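You operate a simulated robot arm through the tools that you are given. There is no shell and no other tool. Be economical: measure what you need, move in short steps, check, and stop when the job is done.

Carry out the task below with a simulated robot arm. There is one attempt and no reset: what you move stays moved.

Task
Crimp the yellow lead at its colour's die and lay it in the orange tray.
Fine: one stroke of the lever, slide in; leave the slide out. Where these are worked on the way, their far stop is far enough and under half their travel is too little: press slide.

Only the result counts: the job must be done as asked and must still hold three seconds after the hand-in. Knocking over, shifting, dropping, spilling or breaking anything else fails it.

Robot
A 7-joint arm with a two-finger parallel gripper, fixed in place. Base frame: the origin is at the foot of the arm, x ahead of it, y to its left, z up; the work surface is at about z = 0.024. Readings come in m, rad, newtons and seconds.
With the tool pointing down near the work surface it reaches from about 0.22 to 0.62 m from the base axis. Its first joint turns from -1.152 to 1.152 rad. Payload 2.6 kg.
The tool frame sits at the grasp point between the pads (the TCP): z along the fingers, y along the line on which they close. The tips reach 0.03 m beyond it. The gripper opens to 0.094 m. The fingers are 0.028 m wide and 0.01 m thick; the gripper's body (0.05 by 0.096 m) begins 0.055 m behind the TCP.
Orientation is told as [roll, pitch, yaw] about the base's x, y, z axes, in that order, counted from this pose: with the fingers straight down and closing along the base's y, the tool's x points along the base's -x, its y along +y and its z along -z.

Tools
- The arm moves only by the tool drive_tool. Its argument "targets" is a list of rows, each a list of 2 entries, a list of its own where there are three numbers: the shift along the base's x, y, z in units of 20 mm (1.0 is 20 mm), then the turn, a rotation vector about the base's x, y, z in units of 4 degrees (1.0 is 4 degrees). In form: [[[tx, ty, tz], [wx, wy, wz]], ...]. A call has 1 to 10 rows; each row shifts and turns the commanded pose from where the row before left it. "claw" is the opening, from 0 (shut) to 1 (fully open), set as the call begins (left out, the last holds). A call with a number of a shift or a turn outside -1 to 1 is refused whole. Each row takes 0.2 s and may step no farther than 0.05 m and 0.15 rad from the row before; otherwise, or with a gripper value out of range, the whole call is refused. A pose out of reach is approached as far as the arm can. The call stops where the force on the tool passes 90 N (or 10 N more than at its start, if that is more) or the arm is blocked; 0.2 s more then pass. The fingers move at their own pace (about 0.072 m/s each) and stop on an object; they squeeze with about 25 N. The grip force told is the motor's: it shows also when the fingers shut on nothing. Time passes only in rows, and 0.2 s behind the last, so rows that do not move let the fingers close. The reply holds the time, the measured pose of the TCP, the force on the tool along the base axes, the opening and the grip force, in the units named above and with some noise, with the torque about the TCP (base axes, N m) and any sound that the robot's microphone picked up.
- Cameras (640 x 400 px; columns grow to the right, rows downward): "scene" is fixed at [0.0236, 0.4253, 0.5678]; the picture's right is [-0.85, -0.52, 0.00], its down [-0.28, 0.46, -0.84] and it looks along [0.44, -0.72, -0.54] (base axes); focal length 330 px, centre (320, 200). "wrist" rides on the gripper at [0.076, 0.014, -0.102] in the tool frame; the picture's right is [-0.18, 0.98, 0.00], its down [-0.75, -0.14, -0.64] and it looks along [-0.63, -0.12, 0.77] (tool axes); focal length 243 px, centre (320, 200). There is no depth. A picture from a camera that has moved, and an enlarged one, comes with that camera's place and axes in the base frame and with its lens.
- grab_frame(camera): a new picture of that camera. The clock stands still meanwhile.
- close_up(camera, box): a new picture of the part [left, top, right, bottom] of that camera's present view, enlarged. The clock stands still meanwhile.
- hand_in(): hands the job in; it is judged then, once.

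Work in short steps. Places have to be worked out from the pictures, the camera data and where the tool is seen: move nearer, look again, correct. Check each grasp and each placing, and mend what went wrong. You have 120 turns and 64 pictures in all, those below and enlarged ones among them. Open the gripper and draw the arm clear of the work before you hand the job in, unless the task says otherwise; then end with one line.

The tools are called by a JSON object that holds its "api" and its "payload". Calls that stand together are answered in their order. drive_tool: Moves the arm, as the interface text tells. Its arguments: {"type":"object","properties":{"targets":{"type":"array","items":{"type":"array"}},"claw":{"type":"number"}},"required":["targets"]} The other tools are called the same way: grab_frame (camera) takes a picture; close_up (camera, box) takes an enlarged picture of a part of a camera's view; hand_in () hands the job in.

At the start:

```text
t: 0.0
ee_pos: [0.2906, -0.1684, 0.3794]
tcp_rot: [0.001, 0.0, 0.0]
ft_force: [-0.3, -0.2, -0.1]
wrist_torque: [-0.02, -0.02, 0.02]
grip_width: 0.094
finger_force: 0.1
```

scene: 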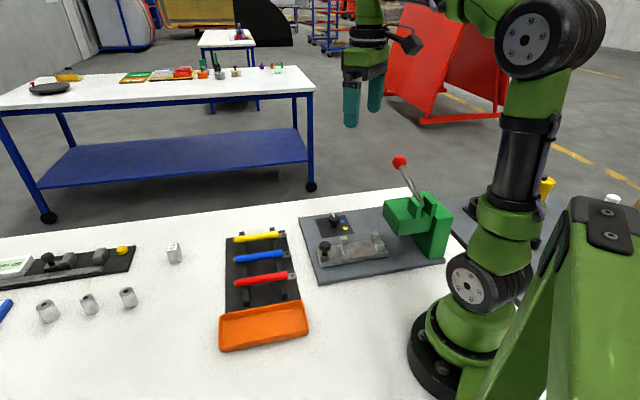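
wrist: 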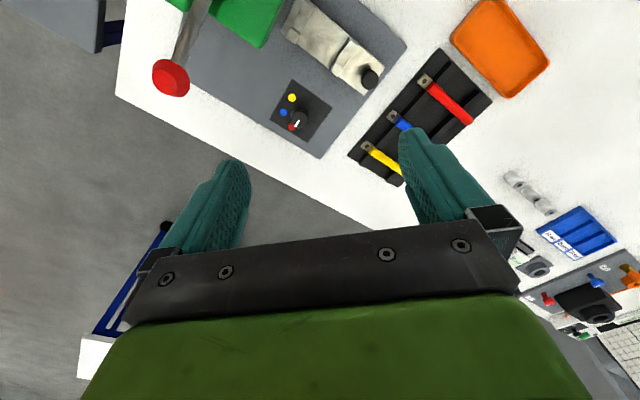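

I'll look closer at the press station and the leads.

{"api": "close_up", "payload": {"camera": "scene", "box": [290, 140, 470, 290]}}

{"api": "close_up", "payload": {"camera": "scene", "box": [200, 210, 330, 360]}}

{"api": "close_up", "payload": {"camera": "wrist", "box": [140, 0, 560, 220]}}

```text
2.67 times, centred on (380, 215) of scene
camera zoom: at [0.0236, 0.4253, 0.5678], right [-0.85, -0.52, 0.0], down [-0.28, 0.46, -0.84], along [0.44, -0.72, -0.54], focal length 880 px, centre (160, 160)
```

zoom: 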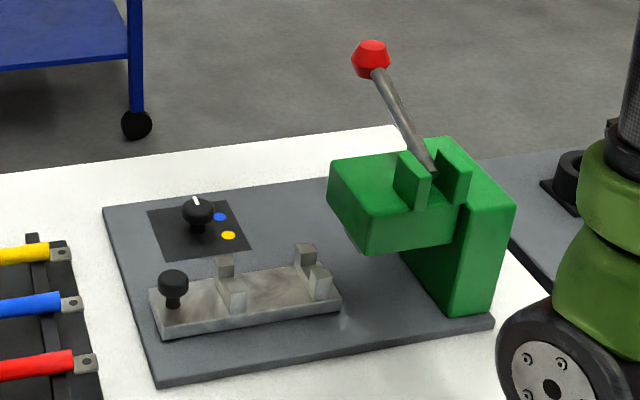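

```text
2.67 times, centred on (265, 285) of scene
camera zoom: at [0.0236, 0.4253, 0.5678], right [-0.85, -0.52, 0.0], down [-0.28, 0.46, -0.84], along [0.44, -0.72, -0.54], focal length 880 px, centre (467, -27)
```

zoom: 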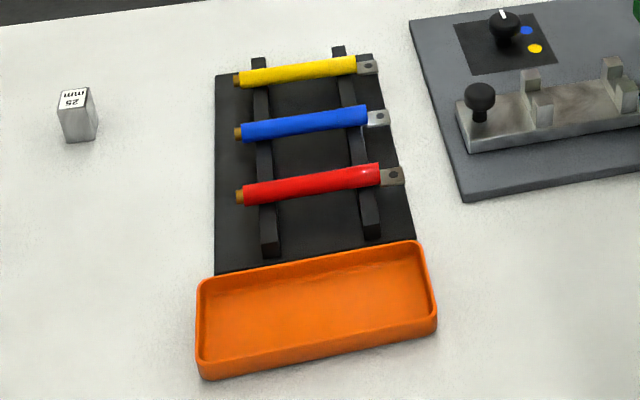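

```text
1.52 times, centred on (350, 110) of wrist
camera zoom: at [0.2145, -0.1529, 0.482], right [0.18, 0.98, 0.0], down [0.75, -0.14, 0.64], along [0.63, -0.12, -0.77], focal length 370 px, centre (274, 337)
```

zoom: 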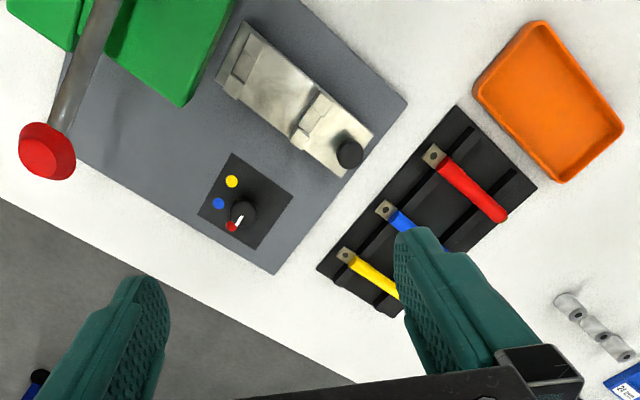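

Slide, leads and press all run along roughly the (-0.74, -0.67) direction. The dial has red, blue and yellow dots and its pointer seems to be at red. I turn the tool by about -80° and move it to +y so the wrist camera looks at the press.

{"api": "drive_tool", "payload": {"targets": [[[0, 0.5, 0], [0, 0, -1]], [[0, 0.5, 0], [0, 0, -1]], [[0, 0.5, 0], [0, 0, -1]], [[0, 0.5, 0], [0, 0, -1]], [[0, 0.5, 0], [0, 0, -1]], [[0, 0.5, 0], [0, 0, -1]], [[0, 0.5, 0], [0, 0, -1]], [[0, 0.5, 0], [0, 0, -1]], [[0, 0.5, 0], [0, 0, -1]], [[0, 0.5, 0], [0, 0, -1]]]}}

{"api": "drive_tool", "payload": {"targets": [[[0, 0.5, 0], [0, 0, -1]], [[0, 0.5, 0], [0, 0, -1]], [[0, 0.5, 0], [0, 0, -1]], [[0, 0.5, 0], [0, 0, -1]], [[0, 0.5, 0], [0, 0, -1]], [[0, 0.5, 0], [0, 0, -1]], [[0, 0.5, 0], [0, 0, -1]], [[0, 0.5, 0], [0, 0, -1]], [[0, 0.5, 0], [0, 0, -1]], [[0, 0.5, 0], [0, 0, -1]]]}}

{"api": "grab_frame", "payload": {"camera": "wrist"}}

```text
t: 2.2
ee_pos: [0.2904, -0.0679, 0.3785]
tcp_rot: [-0.001, 0.001, -0.7]
ft_force: [0.4, -0.4, -1.2]
wrist_torque: [0.03, 0.01, 0.01]
grip_width: 0.0941
finger_force: 0.2
```

```text
t: 4.4
ee_pos: [0.2907, 0.0331, 0.3786]
tcp_rot: [0.001, 0.001, -1.398]
ft_force: [0.5, 0.8, 1.1]
wrist_torque: [-0.01, -0.04, -0.02]
grip_width: 0.0938
finger_force: 0.0
```

```text
58 pictures are left
camera wrist: at [0.2918, 0.1109, 0.4823], right [1.0, -0.01, 0.0], down [-0.01, -0.77, 0.64], along [-0.01, -0.64, -0.77], focal length 243 px, centre (320, 200)
```

wrist: 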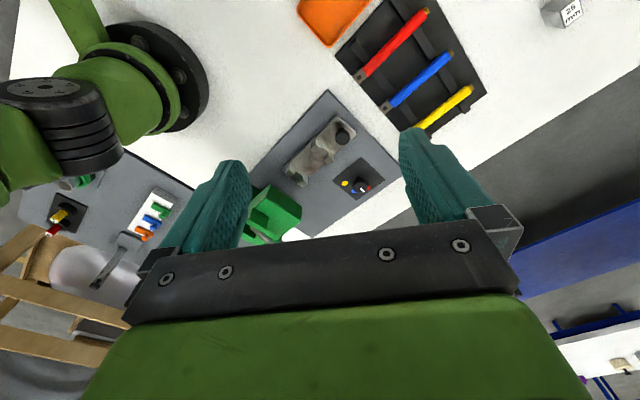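

The gripper body blocks the lower half of the view, so I move about 0.1 m toward -y, slightly to -x and lower, to put the press in the clear part.

{"api": "drive_tool", "payload": {"targets": [[[-0.4, -0.8, -0.4], [0, 0, -1]], [[-0.4, -0.8, -0.4], [0, 0, -1]], [[-0.4, -0.8, -0.4], [0, 0, -1]], [[-0.4, -0.8, -0.4], [0, 0, -1]], [[-0.4, -0.8, -0.4], [0, 0, -1]], [[0, -0.8, -0.4], [0, 0, -1]]]}}

{"api": "grab_frame", "payload": {"camera": "wrist"}}

```text
t: 5.8
ee_pos: [0.2502, -0.0637, 0.331]
tcp_rot: [0.0, 0.001, -1.816]
ft_force: [0.5, 0.9, -0.4]
wrist_torque: [-0.01, 0.04, 0.0]
grip_width: 0.0941
finger_force: 0.0
```

```text
57 pictures are left
camera wrist: at [0.2828, 0.0073, 0.4341], right [0.91, -0.42, 0.0], down [-0.32, -0.7, 0.64], along [-0.27, -0.58, -0.77], focal length 243 px, centre (320, 200)
```

wrist: 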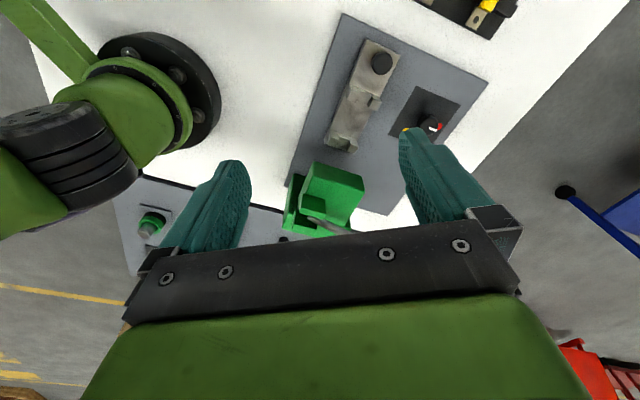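

Now I enlarge the press region of the same view.

{"api": "close_up", "payload": {"camera": "wrist", "box": [270, 0, 500, 240]}}

{"api": "close_up", "payload": {"camera": "scene", "box": [370, 140, 460, 270]}}

{"api": "close_up", "payload": {"camera": "scene", "box": [305, 205, 395, 275]}}

```text
1.67 times, centred on (385, 120) of wrist
camera zoom: at [0.2828, 0.0073, 0.4341], right [0.91, -0.42, 0.0], down [-0.32, -0.7, 0.64], along [-0.27, -0.58, -0.77], focal length 404 px, centre (212, 333)
```

zoom: 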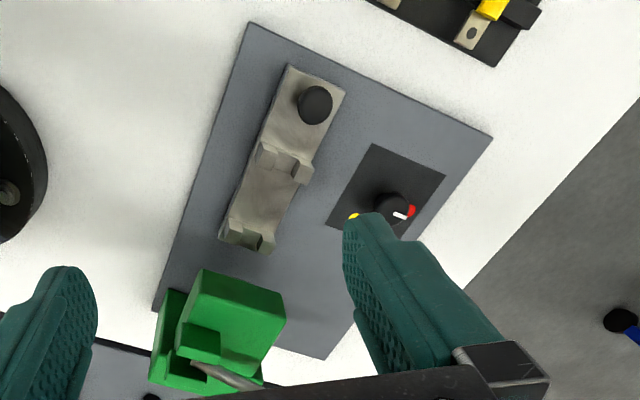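

```text
3.08 times, centred on (415, 205) of scene
camera zoom: at [0.0236, 0.4253, 0.5678], right [-0.85, -0.52, 0.0], down [-0.28, 0.46, -0.84], along [0.44, -0.72, -0.54], focal length 1015 px, centre (28, 185)
```

zoom: 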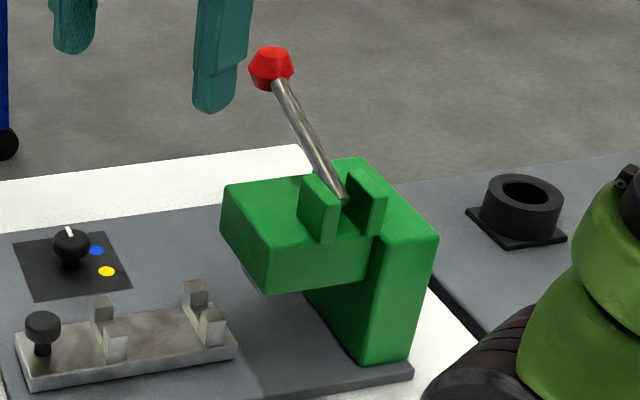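

```text
5.71 times, centred on (350, 240) of scene
camera zoom: at [0.0236, 0.4253, 0.5678], right [-0.85, -0.52, 0.0], down [-0.28, 0.46, -0.84], along [0.44, -0.72, -0.54], focal length 1885 px, centre (149, -29)
```

zoom: 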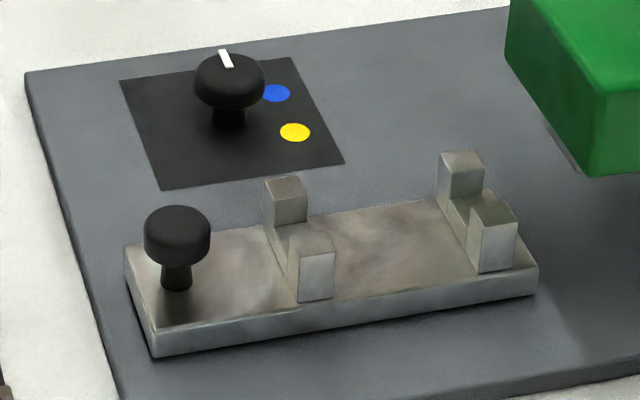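

The dial pointer is at red (about -45°), with blue near -104° and yellow near -163°, so it needs about -118° of turn. The dial sits near (0.36, -0.195). I turn the tool back toward yaw 0 and hover above it.

{"api": "drive_tool", "payload": {"targets": [[[0.22, -0.26, -0.2], [0, 0, 1]], [[0.22, -0.26, -0.2], [0, 0, 1]], [[0.22, -0.26, -0.2], [0, 0, 1]], [[0.22, -0.26, -0.2], [0, 0, 1]], [[0.22, -0.26, -0.2], [0, 0, 1]], [[0.22, -0.26, -0.2], [0, 0, 1]], [[0.22, -0.26, -0.2], [0, 0, 1]], [[0.22, -0.26, -0.2], [0, 0, 1]], [[0.22, -0.26, -0.2], [0, 0, 1]], [[0.22, -0.26, -0.2], [0, 0, 1]]]}}

{"api": "drive_tool", "payload": {"targets": [[[0.22, -0.26, -0.2], [0, 0, 1]], [[0.22, -0.26, -0.2], [0, 0, 1]], [[0.22, -0.26, -0.2], [0, 0, 1]], [[0.22, -0.26, -0.2], [0, 0, 1]], [[0.22, -0.26, -0.2], [0, 0, 1]], [[0.22, -0.26, -0.2], [0, 0, 1]], [[0.22, -0.26, -0.2], [0, 0, 1]], [[0.22, -0.26, -0.2], [0, 0, 1]], [[0.22, -0.26, -0.2], [0, 0, 1]], [[0.22, -0.26, -0.2], [0, 0, 1]]]}}

{"api": "drive_tool", "payload": {"targets": [[[0.22, -0.26, -0.2], [0, 0, 1]], [[0.22, -0.26, -0.2], [0, 0, 1]], [[0.22, -0.26, -0.2], [0, 0, 1]], [[0.22, -0.26, -0.2], [0, 0, 1]], [[0.22, -0.26, -0.2], [0, 0, 1]], [[0.22, -0.26, -0.2], [0, 0, 1]]]}}

{"api": "grab_frame", "payload": {"camera": "wrist"}}

{"api": "close_up", "payload": {"camera": "scene", "box": [290, 100, 470, 290]}}

```text
t: 8.0
ee_pos: [0.294, -0.115, 0.2915]
tcp_rot: [0.001, 0.0, -1.116]
ft_force: [-0.2, -0.4, 0.0]
wrist_torque: [0.03, 0.02, -0.02]
grip_width: 0.0941
finger_force: 0.1
```

```text
t: 10.2
ee_pos: [0.3386, -0.1684, 0.2512]
tcp_rot: [0.0, 0.0, -0.418]
ft_force: [0.0, -0.4, -0.3]
wrist_torque: [-0.02, 0.01, -0.02]
grip_width: 0.094
finger_force: 0.0
```

```text
t: 11.6
ee_pos: [0.3626, -0.1986, 0.228]
tcp_rot: [0.001, 0.001, 0.001]
ft_force: [0.5, -0.4, -0.3]
wrist_torque: [-0.03, -0.03, 0.03]
grip_width: 0.0939
finger_force: 0.0
```

```text
53 pictures are left
camera wrist: at [0.2886, -0.1845, 0.3301], right [0.18, 0.98, 0.0], down [0.75, -0.14, 0.64], along [0.63, -0.12, -0.77], focal length 243 px, centre (320, 200)
```

wrist: 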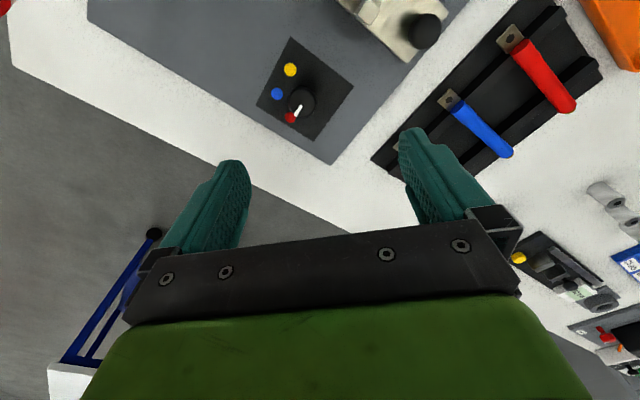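

```text
2.11 times, centred on (380, 195) of scene
camera zoom: at [0.0236, 0.4253, 0.5678], right [-0.85, -0.52, 0.0], down [-0.28, 0.46, -0.84], along [0.44, -0.72, -0.54], focal length 694 px, centre (194, 210)
```

zoom: 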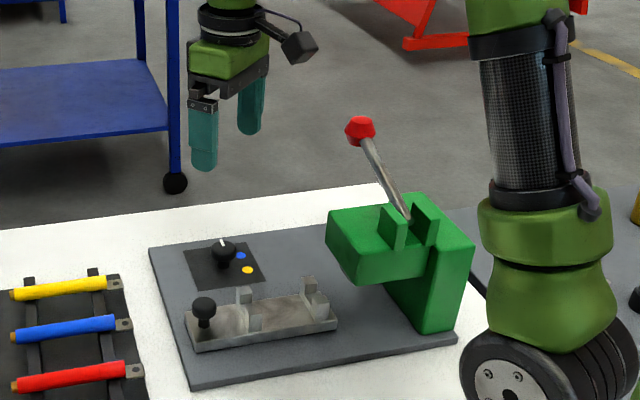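

Wrist triangulation puts the dial centre at about (0.375, -0.223), with the red and yellow dots about 120° apart. I move over it, descend part way and check.

{"api": "drive_tool", "payload": {"targets": [[[0.3, -0.6, -1], [0, 0, 0]], [[0.3, -0.62, -1], [0, 0, 0]], [[0, 0, -1], [0, 0, 0]], [[0, 0, -1], [0, 0, 0]], [[0, 0, -1], [0, 0, 0]], [[0, 0, -1], [0, 0, 0]]]}}

{"api": "grab_frame", "payload": {"camera": "wrist"}}

{"api": "close_up", "payload": {"camera": "scene", "box": [290, 140, 410, 290]}}

```text
t: 13.0
ee_pos: [0.3766, -0.2242, 0.1079]
tcp_rot: [0.001, 0.002, 0.0]
ft_force: [-0.1, -0.5, -0.1]
wrist_torque: [-0.01, -0.01, 0.01]
grip_width: 0.094
finger_force: 0.1
```

```text
51 pictures are left
camera wrist: at [0.3004, -0.2087, 0.2102], right [0.18, 0.98, 0.0], down [0.75, -0.14, 0.64], along [0.63, -0.12, -0.77], focal length 243 px, centre (320, 200)
```

wrist: 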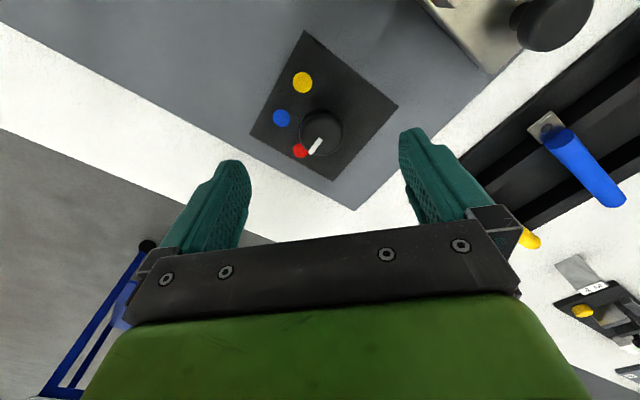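

```text
2.67 times, centred on (350, 215) of scene
camera zoom: at [0.0236, 0.4253, 0.5678], right [-0.85, -0.52, 0.0], down [-0.28, 0.46, -0.84], along [0.44, -0.72, -0.54], focal length 880 px, centre (240, 160)
```

zoom: 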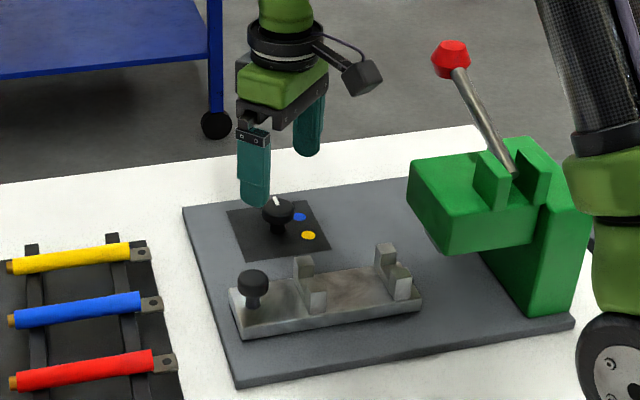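

The knob lies on the tool axis with its cap around z 0.04. I lower to TCP z of about 0.066 and check the force.

{"api": "drive_tool", "payload": {"targets": [[[0, 0, -0.7], [0, 0, 0]], [[0, 0, -0.7], [0, 0, 0]], [[0, 0, -0.7], [0, 0, 0]]]}}

{"api": "grab_frame", "payload": {"camera": "wrist"}}

{"api": "close_up", "payload": {"camera": "scene", "box": [305, 180, 365, 240]}}

```text
t: 13.8
ee_pos: [0.3775, -0.224, 0.0647]
tcp_rot: [0.0, 0.001, -0.001]
ft_force: [1.0, -0.4, 0.6]
wrist_torque: [0.01, -0.01, 0.02]
grip_width: 0.0939
finger_force: 0.1
```

```text
49 pictures are left
camera wrist: at [0.3007, -0.2088, 0.1683], right [0.18, 0.98, 0.0], down [0.75, -0.14, 0.64], along [0.63, -0.12, -0.77], focal length 243 px, centre (320, 200)
```

wrist: 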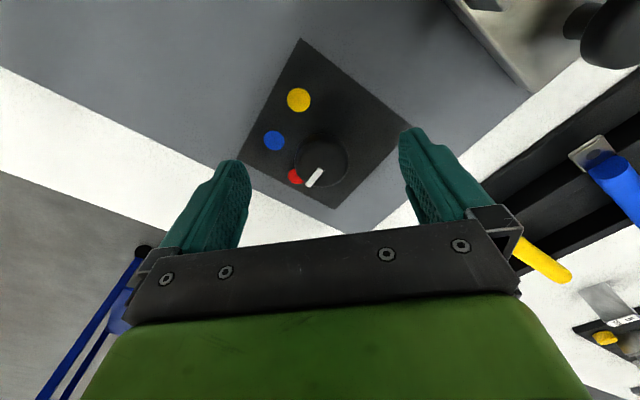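

```text
6.67 times, centred on (335, 210) of scene
camera zoom: at [0.0236, 0.4253, 0.5678], right [-0.85, -0.52, 0.0], down [-0.28, 0.46, -0.84], along [0.44, -0.72, -0.54], focal length 2199 px, centre (220, 133)
```

zoom: 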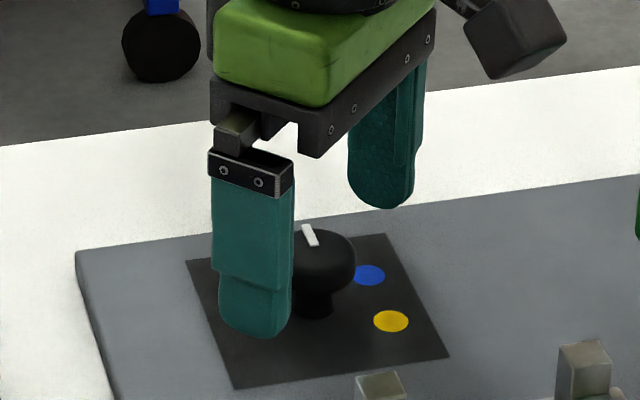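

The tool is on axis, with the cap top at about z 0.04. I lower about 4 mm more, watch for contact, then close.

{"api": "drive_tool", "payload": {"targets": [[[0, 0, -0.1], [0, 0, 0]], [[0, 0, -0.1], [0, 0, 0]]]}}

{"api": "drive_tool", "payload": {"targets": [[[0, 0, 0], [0, 0, 0]], [[0, 0, 0], [0, 0, 0]], [[0, 0, 0], [0, 0, 0]]], "claw": 0.2}}

{"api": "drive_tool", "payload": {"targets": [[[0, 0, 0], [0, 0, 0]], [[0, 0, 0], [0, 0, 0]]], "claw": 0}}

{"api": "grab_frame", "payload": {"camera": "wrist"}}

```text
t: 14.4
ee_pos: [0.3753, -0.2236, 0.0613]
tcp_rot: [0.0, 0.001, 0.001]
ft_force: [0.2, 0.3, -1.0]
wrist_torque: [0.0, 0.02, 0.0]
grip_width: 0.0939
finger_force: 0.0
```

```text
t: 15.2
ee_pos: [0.377, -0.2223, 0.0608]
tcp_rot: [0.002, 0.0, -0.001]
ft_force: [-1.6, 3.9, 1.3]
wrist_torque: [0.12, 0.18, 0.01]
grip_width: 0.0334
finger_force: 45.2
```

```text
t: 15.8
ee_pos: [0.3759, -0.2226, 0.061]
tcp_rot: [0.001, 0.0, -0.001]
ft_force: [-1.9, 7.5, 0.6]
wrist_torque: [0.19, 0.1, 0.01]
grip_width: 0.0333
finger_force: 44.7
```

```text
47 pictures are left
camera wrist: at [0.3007, -0.2082, 0.1642], right [0.18, 0.98, 0.0], down [0.75, -0.14, 0.64], along [0.63, -0.12, -0.77], focal length 243 px, centre (320, 200)
```

wrist: 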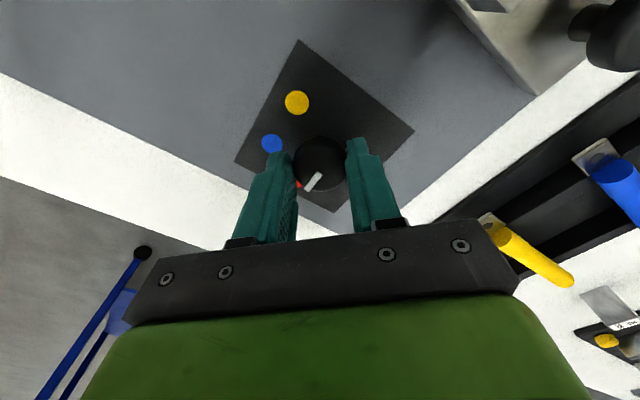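

The knob is gripped at 33 mm, which fits its cap. I turn it by -40° and check.

{"api": "drive_tool", "payload": {"targets": [[[0, 0, 0], [0, 0, -1]], [[0, 0, 0], [0, 0, -1]], [[0, 0, 0], [0, 0, -1]], [[0, 0, 0], [0, 0, -1]], [[0, 0, 0], [0, 0, -1]], [[0, 0, 0], [0, 0, -1]], [[0, 0, 0], [0, 0, -1]], [[0, 0, 0], [0, 0, -1]], [[0, 0, 0], [0, 0, -1]], [[0, 0, 0], [0, 0, -1]]]}}

{"api": "grab_frame", "payload": {"camera": "wrist"}}

```text
t: 18.0
ee_pos: [0.3764, -0.2221, 0.0604]
tcp_rot: [0.003, 0.005, -0.7]
ft_force: [-7.0, 22.8, 13.2]
wrist_torque: [0.22, -0.18, 0.05]
grip_width: 0.0333
finger_force: 44.9
```

```text
46 pictures are left
camera wrist: at [0.3284, -0.1617, 0.1643], right [0.77, 0.63, 0.0], down [0.49, -0.6, 0.64], along [0.41, -0.49, -0.77], focal length 243 px, centre (320, 200)
```

wrist: 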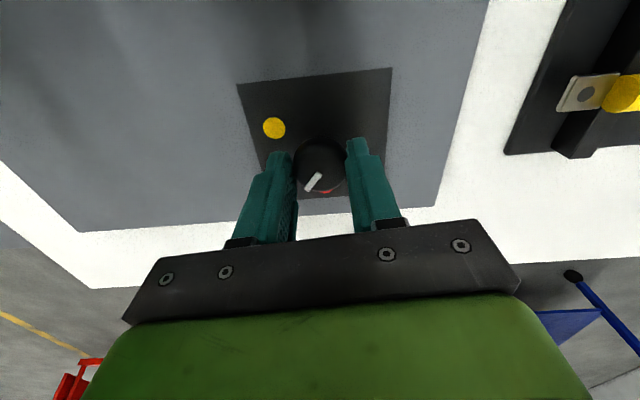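

The pointer follows the gripper. I continue turning, easing +y by 1 mm to relieve the side force.

{"api": "drive_tool", "payload": {"targets": [[[0, 0.06, 0.02], [0, 0, -1]], [[0, 0, 0], [0, 0, -1]], [[0, 0, 0], [0, 0, -1]], [[0, 0, 0], [0, 0, -1]], [[0, 0, 0], [0, 0, -1]], [[0, 0, 0], [0, 0, -1]], [[0, 0, 0], [0, 0, -1]], [[0, 0, 0], [0, 0, -1]], [[0, 0, 0], [0, 0, -1]], [[0, 0, 0], [0, 0, -1]]]}}

{"api": "drive_tool", "payload": {"targets": [[[0, 0, 0], [0, 0, -1]], [[0, 0, 0], [0, 0, -1]], [[0, 0, 0], [0, 0, -1]], [[0, 0, 0], [0, 0, -1]], [[0, 0, 0], [0, 0, -1]], [[0, 0, 0], [0, 0, -1]], [[0, 0, 0], [0, 0, -1]], [[0, 0, 0], [0, 0, -1]]]}}

{"api": "close_up", "payload": {"camera": "wrist", "box": [220, 60, 420, 220]}}

{"api": "close_up", "payload": {"camera": "scene", "box": [305, 180, 365, 240]}}

```text
t: 20.2
ee_pos: [0.3786, -0.221, 0.0614]
tcp_rot: [0.001, 0.0, -1.394]
ft_force: [20.2, 5.8, -18.8]
wrist_torque: [0.53, -0.34, 0.05]
grip_width: 0.0331
finger_force: 45.3
```

```text
t: 22.0
ee_pos: [0.3788, -0.2212, 0.0605]
tcp_rot: [0.004, 0.001, -1.952]
ft_force: [36.0, -3.1, -29.5]
wrist_torque: [-0.5, -0.62, 0.06]
grip_width: 0.0329
finger_force: 44.8
```

```text
2.50 times, centred on (320, 140) of wrist
camera zoom: at [0.4203, -0.1553, 0.1645], right [0.84, -0.54, 0.0], down [-0.42, -0.65, 0.64], along [-0.34, -0.54, -0.77], focal length 606 px, centre (320, 350)
```

zoom: 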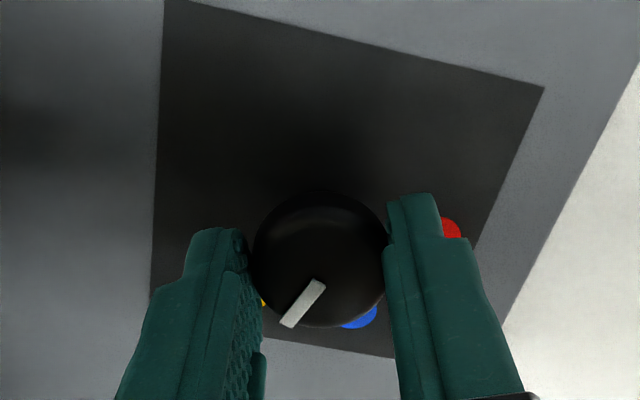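

```text
6.67 times, centred on (335, 210) of scene
camera zoom: at [0.0237, 0.4252, 0.5678], right [-0.85, -0.52, 0.0], down [-0.28, 0.46, -0.84], along [0.44, -0.72, -0.54], focal length 2199 px, centre (220, 133)
```

zoom: 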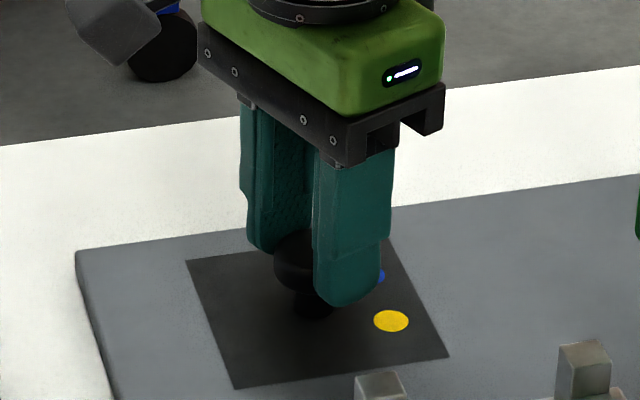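

The turn so far is -112°. I relieve the x side force and turn the remaining -8°, then open and check the pointer.

{"api": "drive_tool", "payload": {"targets": [[[0.08, 0, 0.05], [0, 0, -1]], [[0, 0, 0], [0, 0, -1]]]}}

{"api": "drive_tool", "payload": {"targets": [[[0, 0, 0], [0, 0, 0]], [[0, 0, 0], [0, 0, 0]], [[0, 0, 0], [0, 0, 0]], [[0, 0, 1], [0, 0, 0]], [[0, 0, 1], [0, 0, 0]], [[0, 0, 1], [0, 0, 0]]], "claw": 1}}

{"api": "close_up", "payload": {"camera": "wrist", "box": [220, 40, 420, 200]}}

{"api": "close_up", "payload": {"camera": "scene", "box": [305, 180, 365, 240]}}

```text
t: 22.6
ee_pos: [0.3787, -0.2207, 0.0611]
tcp_rot: [0.002, 0.002, -2.095]
ft_force: [32.0, -5.8, -34.2]
wrist_torque: [-0.01, -0.81, 0.18]
grip_width: 0.0335
finger_force: 45.0
```

```text
t: 24.0
ee_pos: [0.3779, -0.2216, 0.1235]
tcp_rot: [0.0, 0.0, -2.094]
ft_force: [0.2, -0.2, 0.2]
wrist_torque: [-0.01, 0.01, 0.01]
grip_width: 0.0941
finger_force: 0.1
```

```text
2.50 times, centred on (320, 120) of wrist
camera zoom: at [0.4291, -0.1625, 0.2256], right [0.76, -0.65, 0.0], down [-0.5, -0.58, 0.64], along [-0.42, -0.49, -0.77], focal length 606 px, centre (320, 400)
```

zoom: 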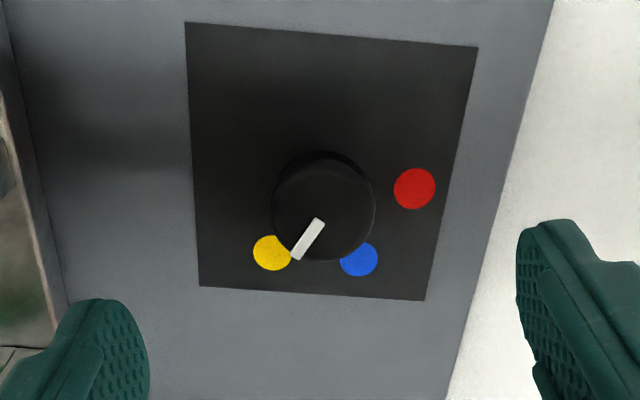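

```text
6.67 times, centred on (335, 210) of scene
camera zoom: at [0.0236, 0.4253, 0.5678], right [-0.85, -0.52, 0.0], down [-0.28, 0.46, -0.84], along [0.44, -0.72, -0.54], focal length 2199 px, centre (220, 133)
```

zoom: 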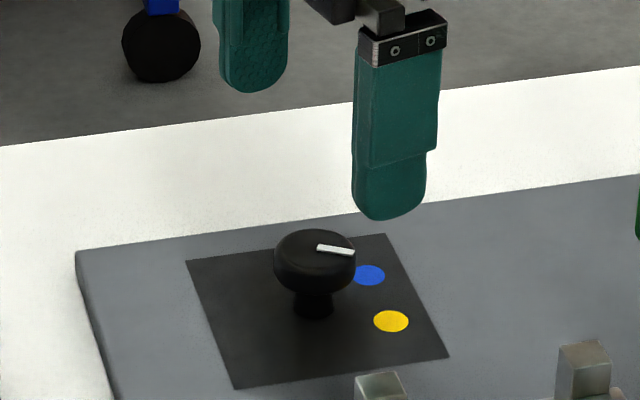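

The pointer now reads yellow, at about -162° against the dot's -165°. Next is the lead: I rise, turn to yaw -138° so the fingers close across it, and hover over its middle near (0.50, -0.057).

{"api": "drive_tool", "payload": {"targets": [[[0, 0, 1], [0, 0, 0]], [[0.3, 0.4, 1], [0, 0, -0.5]], [[0.7, 0.95, 0.5], [0, 0, -0.5]], [[0.7, 0.95, 0], [0, 0, -0.5]], [[0.7, 0.95, 0], [0, 0, -0.5]], [[0.75, 0.95, 0], [0, 0, -0.5]], [[0.75, 0.95, 0], [0, 0, -0.5]], [[0.75, 0.95, 0], [0, 0, -0.5]], [[0.75, 0.95, 0], [0, 0, -0.5]], [[0.7, 0.95, 0], [0, 0, -0.5]]]}}

{"api": "grab_frame", "payload": {"camera": "wrist"}}

```text
t: 26.2
ee_pos: [0.4995, -0.0611, 0.1717]
tcp_rot: [0.0, 0.0, -2.41]
ft_force: [0.0, -0.1, 0.2]
wrist_torque: [0.01, -0.01, 0.04]
grip_width: 0.094
finger_force: 0.1
```

```text
41 pictures are left
camera wrist: at [0.5666, -0.0205, 0.2755], right [0.52, -0.85, 0.0], down [-0.65, -0.4, 0.64], along [-0.55, -0.33, -0.77], focal length 243 px, centre (320, 200)
```

wrist: 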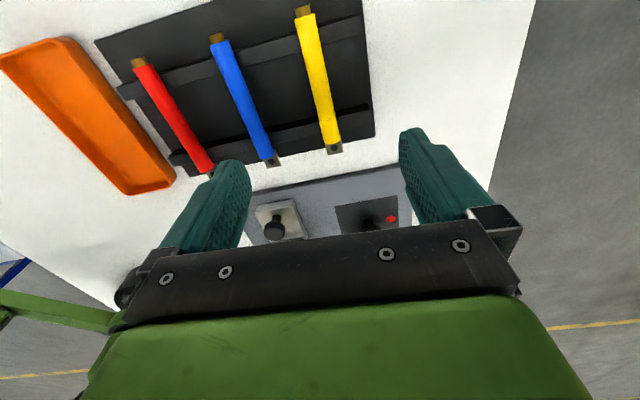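

The yellow lead's middle is at about (0.512, -0.051) with its axis near -137°, and the blue lead is about 70 mm away. I narrow the claw, move over the lead and descend to z 0.10 to check.

{"api": "drive_tool", "payload": {"targets": [[[0.3, 0.25, -0.7], [0, 0, 0]], [[0.3, 0.2, -0.9], [0, 0, 0]], [[0, 0, -1], [0, 0, 0]], [[0, 0, -0.9], [0, 0, 0]]], "claw": 0.5}}

{"api": "grab_frame", "payload": {"camera": "wrist"}}

{"api": "close_up", "payload": {"camera": "scene", "box": [200, 180, 330, 300]}}

```text
t: 27.2
ee_pos: [0.5122, -0.0519, 0.1023]
tcp_rot: [0.0, 0.0, -2.41]
ft_force: [-0.6, 0.3, 0.5]
wrist_torque: [-0.02, 0.01, -0.02]
grip_width: 0.0471
finger_force: 0.0
```

```text
40 pictures are left
camera wrist: at [0.5789, -0.0118, 0.2054], right [0.52, -0.85, 0.0], down [-0.65, -0.4, 0.64], along [-0.55, -0.33, -0.77], focal length 243 px, centre (320, 200)
```

wrist: 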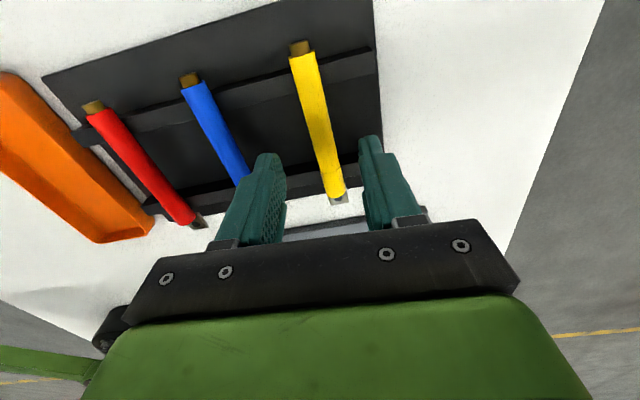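

```text
3.33 times, centred on (265, 240) of scene
camera zoom: at [0.0236, 0.4253, 0.5678], right [-0.85, -0.52, 0.0], down [-0.28, 0.46, -0.84], along [0.44, -0.72, -0.54], focal length 1100 px, centre (503, 67)
```

zoom: 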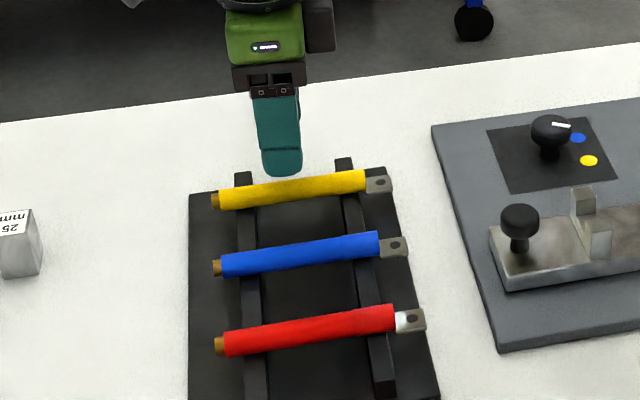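

Laterally I'm about 3 mm off and the lead is skewed by about 4°, so its axis is near -134°. I turn +4°, shift, and descend to z 0.066.

{"api": "drive_tool", "payload": {"targets": [[[0.1, -0.11, -0.6], [0, 0, 0.5]], [[0, 0, -0.6], [0, 0, 0.5]], [[0, 0, -0.6], [0, 0, 0]]]}}

{"api": "grab_frame", "payload": {"camera": "wrist"}}

{"api": "close_up", "payload": {"camera": "scene", "box": [220, 190, 310, 270]}}

```text
t: 28.0
ee_pos: [0.5145, -0.0554, 0.0654]
tcp_rot: [0.001, 0.0, -2.338]
ft_force: [-0.6, -0.2, 0.2]
wrist_torque: [-0.05, -0.02, -0.01]
grip_width: 0.047
finger_force: 0.1
```

```text
38 pictures are left
camera wrist: at [0.5783, -0.01, 0.1691], right [0.58, -0.82, 0.0], down [-0.62, -0.44, 0.64], along [-0.52, -0.37, -0.77], focal length 243 px, centre (320, 200)
```

wrist: 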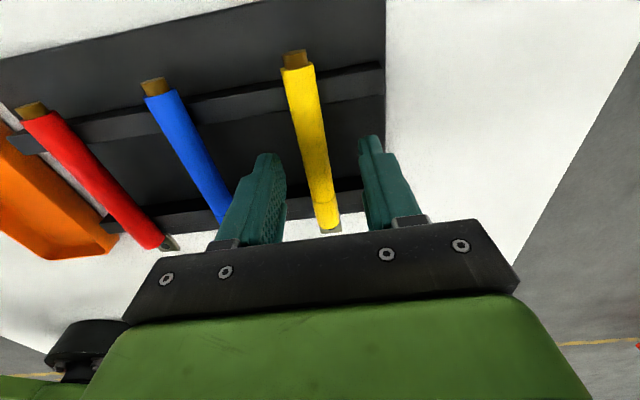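

```text
5.00 times, centred on (265, 230) of scene
camera zoom: at [0.0236, 0.4253, 0.5678], right [-0.85, -0.52, 0.0], down [-0.28, 0.46, -0.84], along [0.44, -0.72, -0.54], focal length 1650 px, centre (595, 50)
```

zoom: 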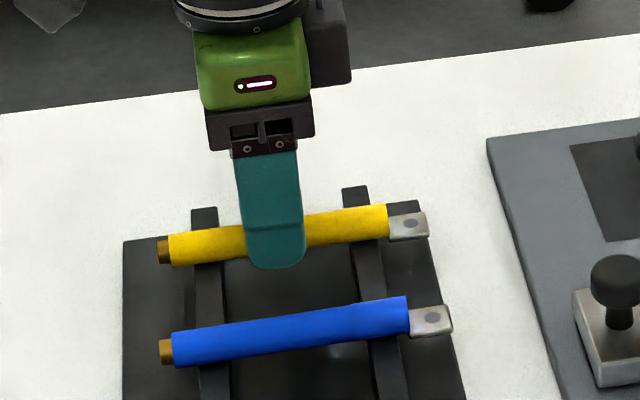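

It is nearly aligned. I shift by -2.5 mm laterally, turn -1.6°, and close on the lead.

{"api": "drive_tool", "payload": {"targets": [[[-0.1, 0.1, -0.05], [0, 0, -0.4]], [[0, 0, 0], [0, 0, 0]]]}}

{"api": "drive_tool", "payload": {"targets": [[[0, 0, 0], [0, 0, 0]], [[0, 0, 0], [0, 0, 0]], [[0, 0, 0], [0, 0, 0]]], "claw": 0}}

{"api": "drive_tool", "payload": {"targets": [[[0, 0, 0.5], [0, 0, 0]], [[0, 0, 0.5], [0, 0, 0]], [[0, 0, 1], [0, 0, 0]], [[0, 0, 1], [0, 0, 0]]]}}

{"api": "grab_frame", "payload": {"camera": "wrist"}}

{"api": "grab_frame", "payload": {"camera": "scene"}}

```text
t: 28.6
ee_pos: [0.5118, -0.0528, 0.0657]
tcp_rot: [0.0, 0.0, -2.367]
ft_force: [0.1, 0.5, 0.1]
wrist_torque: [0.02, -0.03, -0.01]
grip_width: 0.047
finger_force: 0.0
```

```text
t: 29.4
ee_pos: [0.5126, -0.0535, 0.0648]
tcp_rot: [0.0, -0.002, -2.367]
ft_force: [-0.9, 0.0, 0.8]
wrist_torque: [0.03, 0.01, -0.02]
grip_width: 0.0167
finger_force: 25.0
```

```text
t: 30.4
ee_pos: [0.511, -0.0535, 0.1253]
tcp_rot: [0.0, -0.002, -2.366]
ft_force: [-0.5, -0.6, -0.8]
wrist_torque: [0.0, -0.01, 0.03]
grip_width: 0.0169
finger_force: 24.9
```

```text
36 pictures are left
camera wrist: at [0.577, -0.01, 0.2282], right [0.56, -0.83, 0.0], down [-0.64, -0.43, 0.64], along [-0.53, -0.36, -0.77], focal length 243 px, centre (320, 200)
```

wrist: 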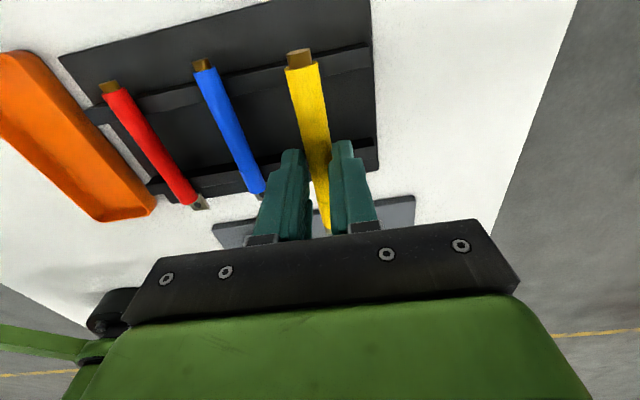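

```text
35 pictures are left
```

scene: 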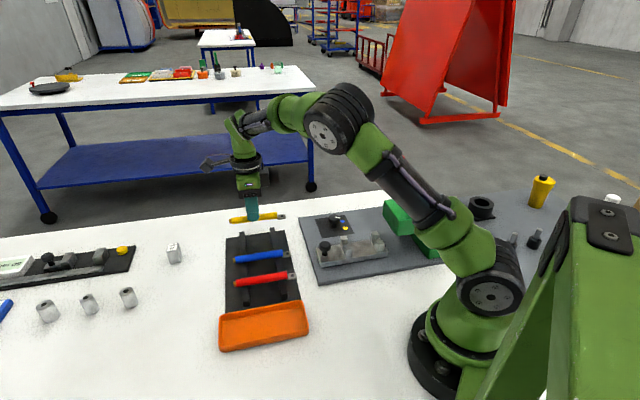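

The lead is held (16.8 mm). I rise and move back over the tray area, beside and behind the slide, to look at the slide and press head before placing.

{"api": "drive_tool", "payload": {"targets": [[[0, 0, 1], [0, 0, 0]], [[-0.5, 0, 1], [0, 0, 0]], [[-1, 0, 1], [0, 0, 0]], [[-1, 0, 1], [0, 0, 0]], [[-1, 0, 1], [0, 0, 0]], [[-1, 0, 0.6], [0, 0, 0]], [[-1, 0, 0], [0, 0, 0]], [[-1, 0, 0], [0, 0, 0]], [[-1, 0, 0], [0, 0, 0]], [[-1, 0, 0], [0, 0, 0]]]}}

{"api": "drive_tool", "payload": {"targets": [[[-1, 0, 0], [0, 0, 0]], [[-1, 0, 0], [0, 0, 0]], [[-0.5, 0, 0], [0, 0, 0]]]}}

{"api": "grab_frame", "payload": {"camera": "wrist"}}

{"api": "close_up", "payload": {"camera": "wrist", "box": [320, 60, 520, 230]}}

```text
t: 32.6
ee_pos: [0.3425, -0.0526, 0.2372]
tcp_rot: [0.001, -0.001, -2.368]
ft_force: [0.3, 0.0, 0.0]
wrist_torque: [0.01, 0.01, 0.01]
grip_width: 0.0167
finger_force: 25.4
```

```text
t: 33.4
ee_pos: [0.2919, -0.0528, 0.2379]
tcp_rot: [0.001, -0.001, -2.367]
ft_force: [0.7, 0.1, -1.3]
wrist_torque: [0.04, 0.04, 0.0]
grip_width: 0.0168
finger_force: 24.6
```

```text
34 pictures are left
camera wrist: at [0.3567, -0.0096, 0.3407], right [0.56, -0.83, 0.0], down [-0.64, -0.43, 0.64], along [-0.53, -0.36, -0.77], focal length 243 px, centre (320, 200)
```

wrist: 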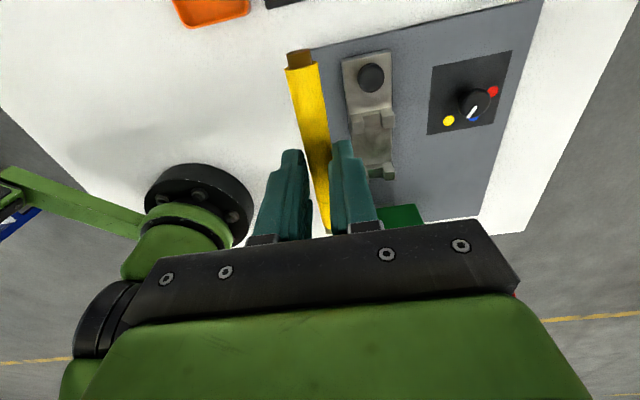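

```text
2.35 times, centred on (420, 145) of wrist
camera zoom: at [0.3567, -0.0096, 0.3407], right [0.56, -0.83, 0.0], down [-0.64, -0.43, 0.64], along [-0.53, -0.36, -0.77], focal length 571 px, centre (85, 329)
```

zoom: 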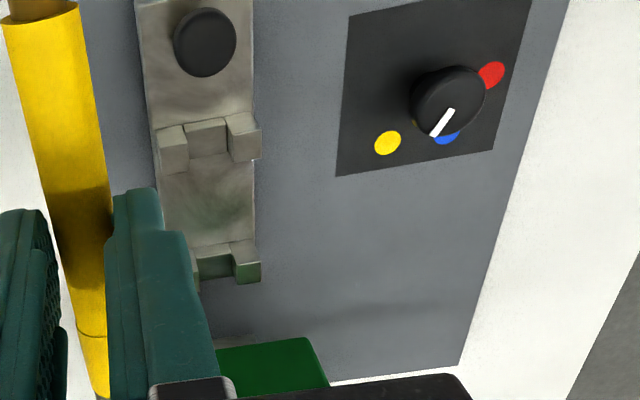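

Triangulation gives the slide axis at 45° with its line at w≈0.298, where w=(x-y)/√2. The cradle midpoint is about (0.268, -0.153), and the prong tops, knob and head leave room for a vertical lowering. I go above it and descend to z 0.115.

{"api": "drive_tool", "payload": {"targets": [[[-0.2, -0.84, 0], [0, 0, 0.15]], [[-0.2, -0.84, 0], [0, 0, 0]], [[-0.2, -0.84, 0], [0, 0, 0]], [[-0.2, -0.84, 0], [0, 0, 0]], [[-0.2, -0.84, 0], [0, 0, 0]], [[-0.2, -0.83, 0], [0, 0, 0]], [[0, 0, -1], [0, 0, 0]], [[0, 0, -1], [0, 0, 0]], [[0, 0, -1], [0, 0, 0]], [[0, 0, -1], [0, 0, 0]]]}}

{"api": "drive_tool", "payload": {"targets": [[[0, 0, -1], [0, 0, 0]], [[0, 0, -1], [0, 0, 0]]]}}

{"api": "grab_frame", "payload": {"camera": "wrist"}}

{"api": "close_up", "payload": {"camera": "scene", "box": [305, 180, 425, 280]}}

```text
t: 35.6
ee_pos: [0.2693, -0.1547, 0.1584]
tcp_rot: [0.004, 0.002, -2.354]
ft_force: [1.5, 2.1, 10.9]
wrist_torque: [-0.53, 0.53, 0.0]
grip_width: 0.017
finger_force: 25.1
```

```text
t: 36.2
ee_pos: [0.2684, -0.1526, 0.1156]
tcp_rot: [-0.003, 0.004, -2.355]
ft_force: [1.3, 3.6, 11.4]
wrist_torque: [-0.03, 0.16, -0.03]
grip_width: 0.0168
finger_force: 25.1
```

```text
32 pictures are left
camera wrist: at [0.3323, -0.1092, 0.22], right [0.56, -0.83, 0.0], down [-0.63, -0.43, 0.64], along [-0.53, -0.36, -0.77], focal length 243 px, centre (320, 200)
```

wrist: 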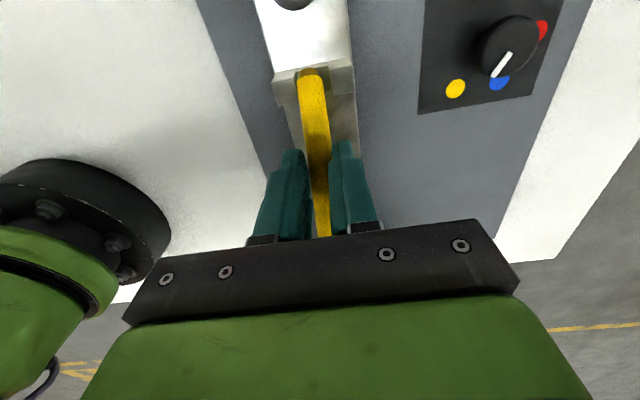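

```text
4.00 times, centred on (365, 230) of scene
camera zoom: at [0.0235, 0.4253, 0.5677], right [-0.85, -0.52, 0.0], down [-0.28, 0.46, -0.84], along [0.44, -0.72, -0.54], focal length 1320 px, centre (140, 80)
```

zoom: 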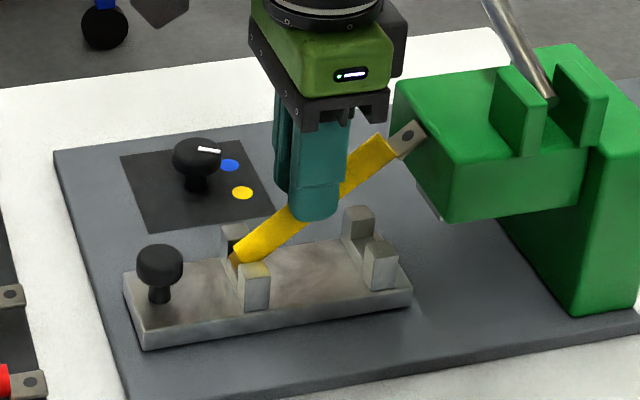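

The lug caught the front of the press head and the lead pitched in the fingers, tail down. The head's front face is therefore near s≈0.017 and its underside near z≈0.10. I lift straight up, go back to the rack, re-lay the lead flat on its rails and regrasp, and later come in under the head from behind.

{"api": "drive_tool", "payload": {"targets": [[[0, 0, 1], [0, 0, 0]], [[0, 0, 1], [0, 0, 0]], [[0.3, 0.3, 1], [0, 0, 0]], [[0.5, 0.5, 1], [0, 0, 0]], [[0.7, 0.7, 1], [0, 0, 0]], [[0.7, 0.7, 1], [0, 0, 0]]]}}

{"api": "grab_frame", "payload": {"camera": "scene"}}

```text
t: 37.6
ee_pos: [0.3125, -0.1108, 0.2354]
tcp_rot: [0.001, 0.0, -2.354]
ft_force: [0.7, 0.2, -1.1]
wrist_torque: [0.0, 0.02, -0.02]
grip_width: 0.0167
finger_force: 24.5
```

```text
30 pictures are left
```

scene: 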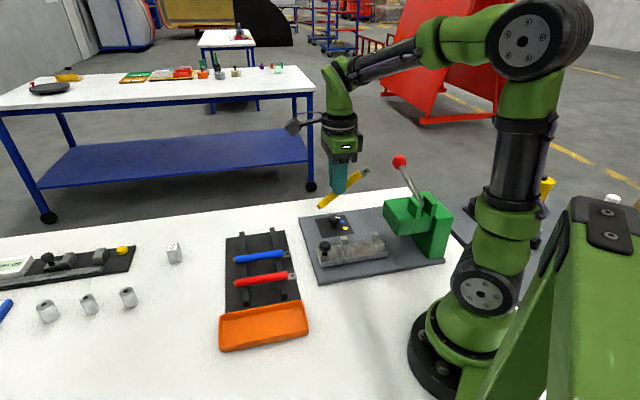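

The lead is still held at about 40° pitch. I return above its rack slot and start lowering gently.

{"api": "drive_tool", "payload": {"targets": [[[1, 0.29, 0], [0, 0, 0]], [[1, 0.29, 0], [0, 0, 0]], [[1, 0.29, 0], [0, 0, 0]], [[1, 0.29, 0], [0, 0, 0]], [[1, 0.29, 0], [0, 0, 0]], [[1, 0.29, 0], [0, 0, 0]], [[1, 0.29, 0], [0, 0, 0]], [[1, 0.29, 0], [0, 0, 0]], [[1, 0.29, 0], [0, 0, 0]], [[1, 0.25, 0], [0, 0, -0.15]]]}}

{"api": "drive_tool", "payload": {"targets": [[[0, 0, -1], [0, 0, 0]], [[0, 0, -1], [0, 0, 0]], [[0, 0, -1], [0, 0, 0]], [[0, 0, -1], [0, 0, 0]], [[0, 0, -1], [0, 0, 0]], [[0, 0, -0.5], [0, 0, 0]]]}}

{"api": "grab_frame", "payload": {"camera": "wrist"}}

{"api": "close_up", "payload": {"camera": "scene", "box": [200, 180, 330, 290]}}

```text
t: 39.8
ee_pos: [0.5125, -0.0527, 0.238]
tcp_rot: [-0.001, 0.0, -2.367]
ft_force: [0.8, 0.1, -1.8]
wrist_torque: [-0.01, -0.03, -0.03]
grip_width: 0.0167
finger_force: 25.1
```

```text
t: 41.2
ee_pos: [0.5114, -0.0533, 0.1269]
tcp_rot: [0.0, -0.001, -2.366]
ft_force: [-0.4, 0.6, -1.3]
wrist_torque: [-0.01, 0.02, -0.03]
grip_width: 0.0164
finger_force: 25.1
```

```text
29 pictures are left
camera wrist: at [0.5767, -0.0094, 0.2304], right [0.56, -0.83, 0.0], down [-0.64, -0.43, 0.64], along [-0.53, -0.36, -0.77], focal length 243 px, centre (320, 200)
```

wrist: 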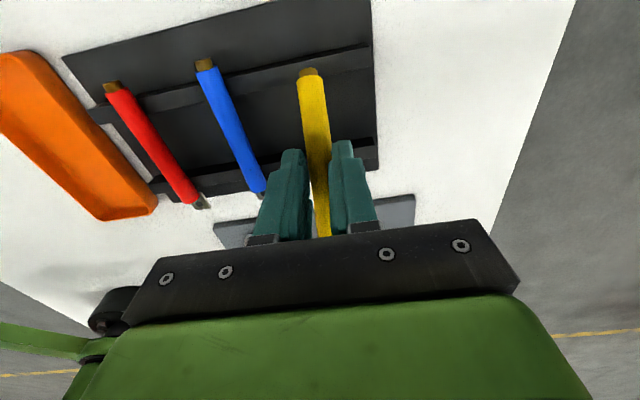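

```text
3.64 times, centred on (265, 235) of scene
camera zoom: at [0.0236, 0.4253, 0.5678], right [-0.85, -0.52, 0.0], down [-0.28, 0.46, -0.84], along [0.44, -0.72, -0.54], focal length 1200 px, centre (520, 73)
```

zoom: 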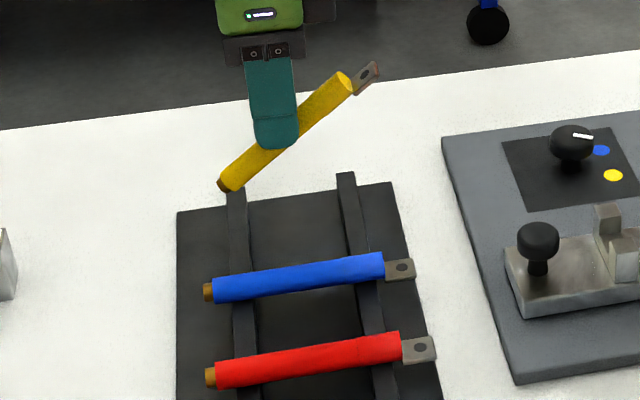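

I lower in small steps so the rail rotates the tail up.

{"api": "drive_tool", "payload": {"targets": [[[0, 0, -0.6], [0, 0, 0]], [[0, 0, -0.6], [0, 0, 0]], [[0, 0, -0.4], [0, 0, 0]], [[0, 0, -0.3], [0, 0, 0]], [[0, 0, -0.3], [0, 0, 0]], [[0, 0, -0.3], [0, 0, 0]]]}}

{"api": "close_up", "payload": {"camera": "scene", "box": [200, 180, 330, 290]}}

```text
t: 42.6
ee_pos: [0.5131, -0.0544, 0.0789]
tcp_rot: [0.005, -0.002, -2.37]
ft_force: [-7.6, -7.2, 20.8]
wrist_torque: [0.34, -0.28, 0.01]
grip_width: 0.0169
finger_force: 25.1
```

```text
3.64 times, centred on (265, 235) of scene
camera zoom: at [0.0234, 0.4253, 0.5678], right [-0.85, -0.52, 0.0], down [-0.28, 0.46, -0.84], along [0.44, -0.72, -0.54], focal length 1200 px, centre (520, 73)
```

zoom: 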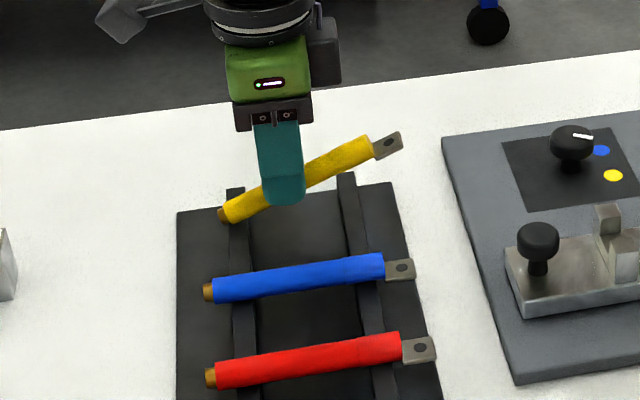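

It is rotating toward level. I continue gently down to about z 0.066.

{"api": "drive_tool", "payload": {"targets": [[[0, 0, -0.2], [0, 0, 0]], [[0, 0, -0.2], [0, 0, 0]], [[0, 0, -0.2], [0, 0, 0]], [[0, 0, 0], [0, 0, 0]]]}}

{"api": "close_up", "payload": {"camera": "scene", "box": [200, 180, 330, 290]}}

```text
t: 43.6
ee_pos: [0.5124, -0.053, 0.0669]
tcp_rot: [0.001, 0.002, -2.366]
ft_force: [2.3, -2.8, 17.6]
wrist_torque: [0.43, -0.64, -0.17]
grip_width: 0.0165
finger_force: 24.9
```

```text
3.64 times, centred on (265, 235) of scene
camera zoom: at [0.0235, 0.4253, 0.5678], right [-0.85, -0.52, 0.0], down [-0.28, 0.46, -0.84], along [0.44, -0.72, -0.54], focal length 1200 px, centre (520, 73)
```

zoom: 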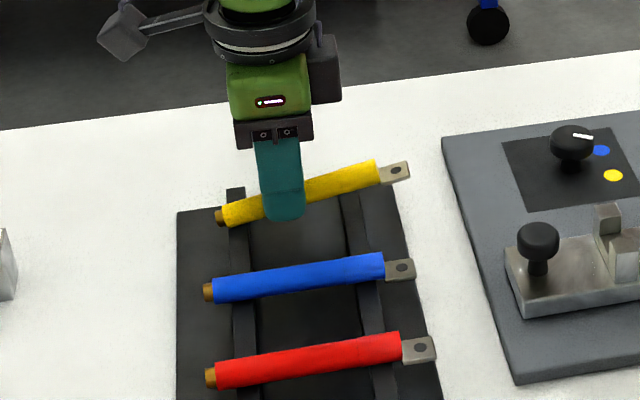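

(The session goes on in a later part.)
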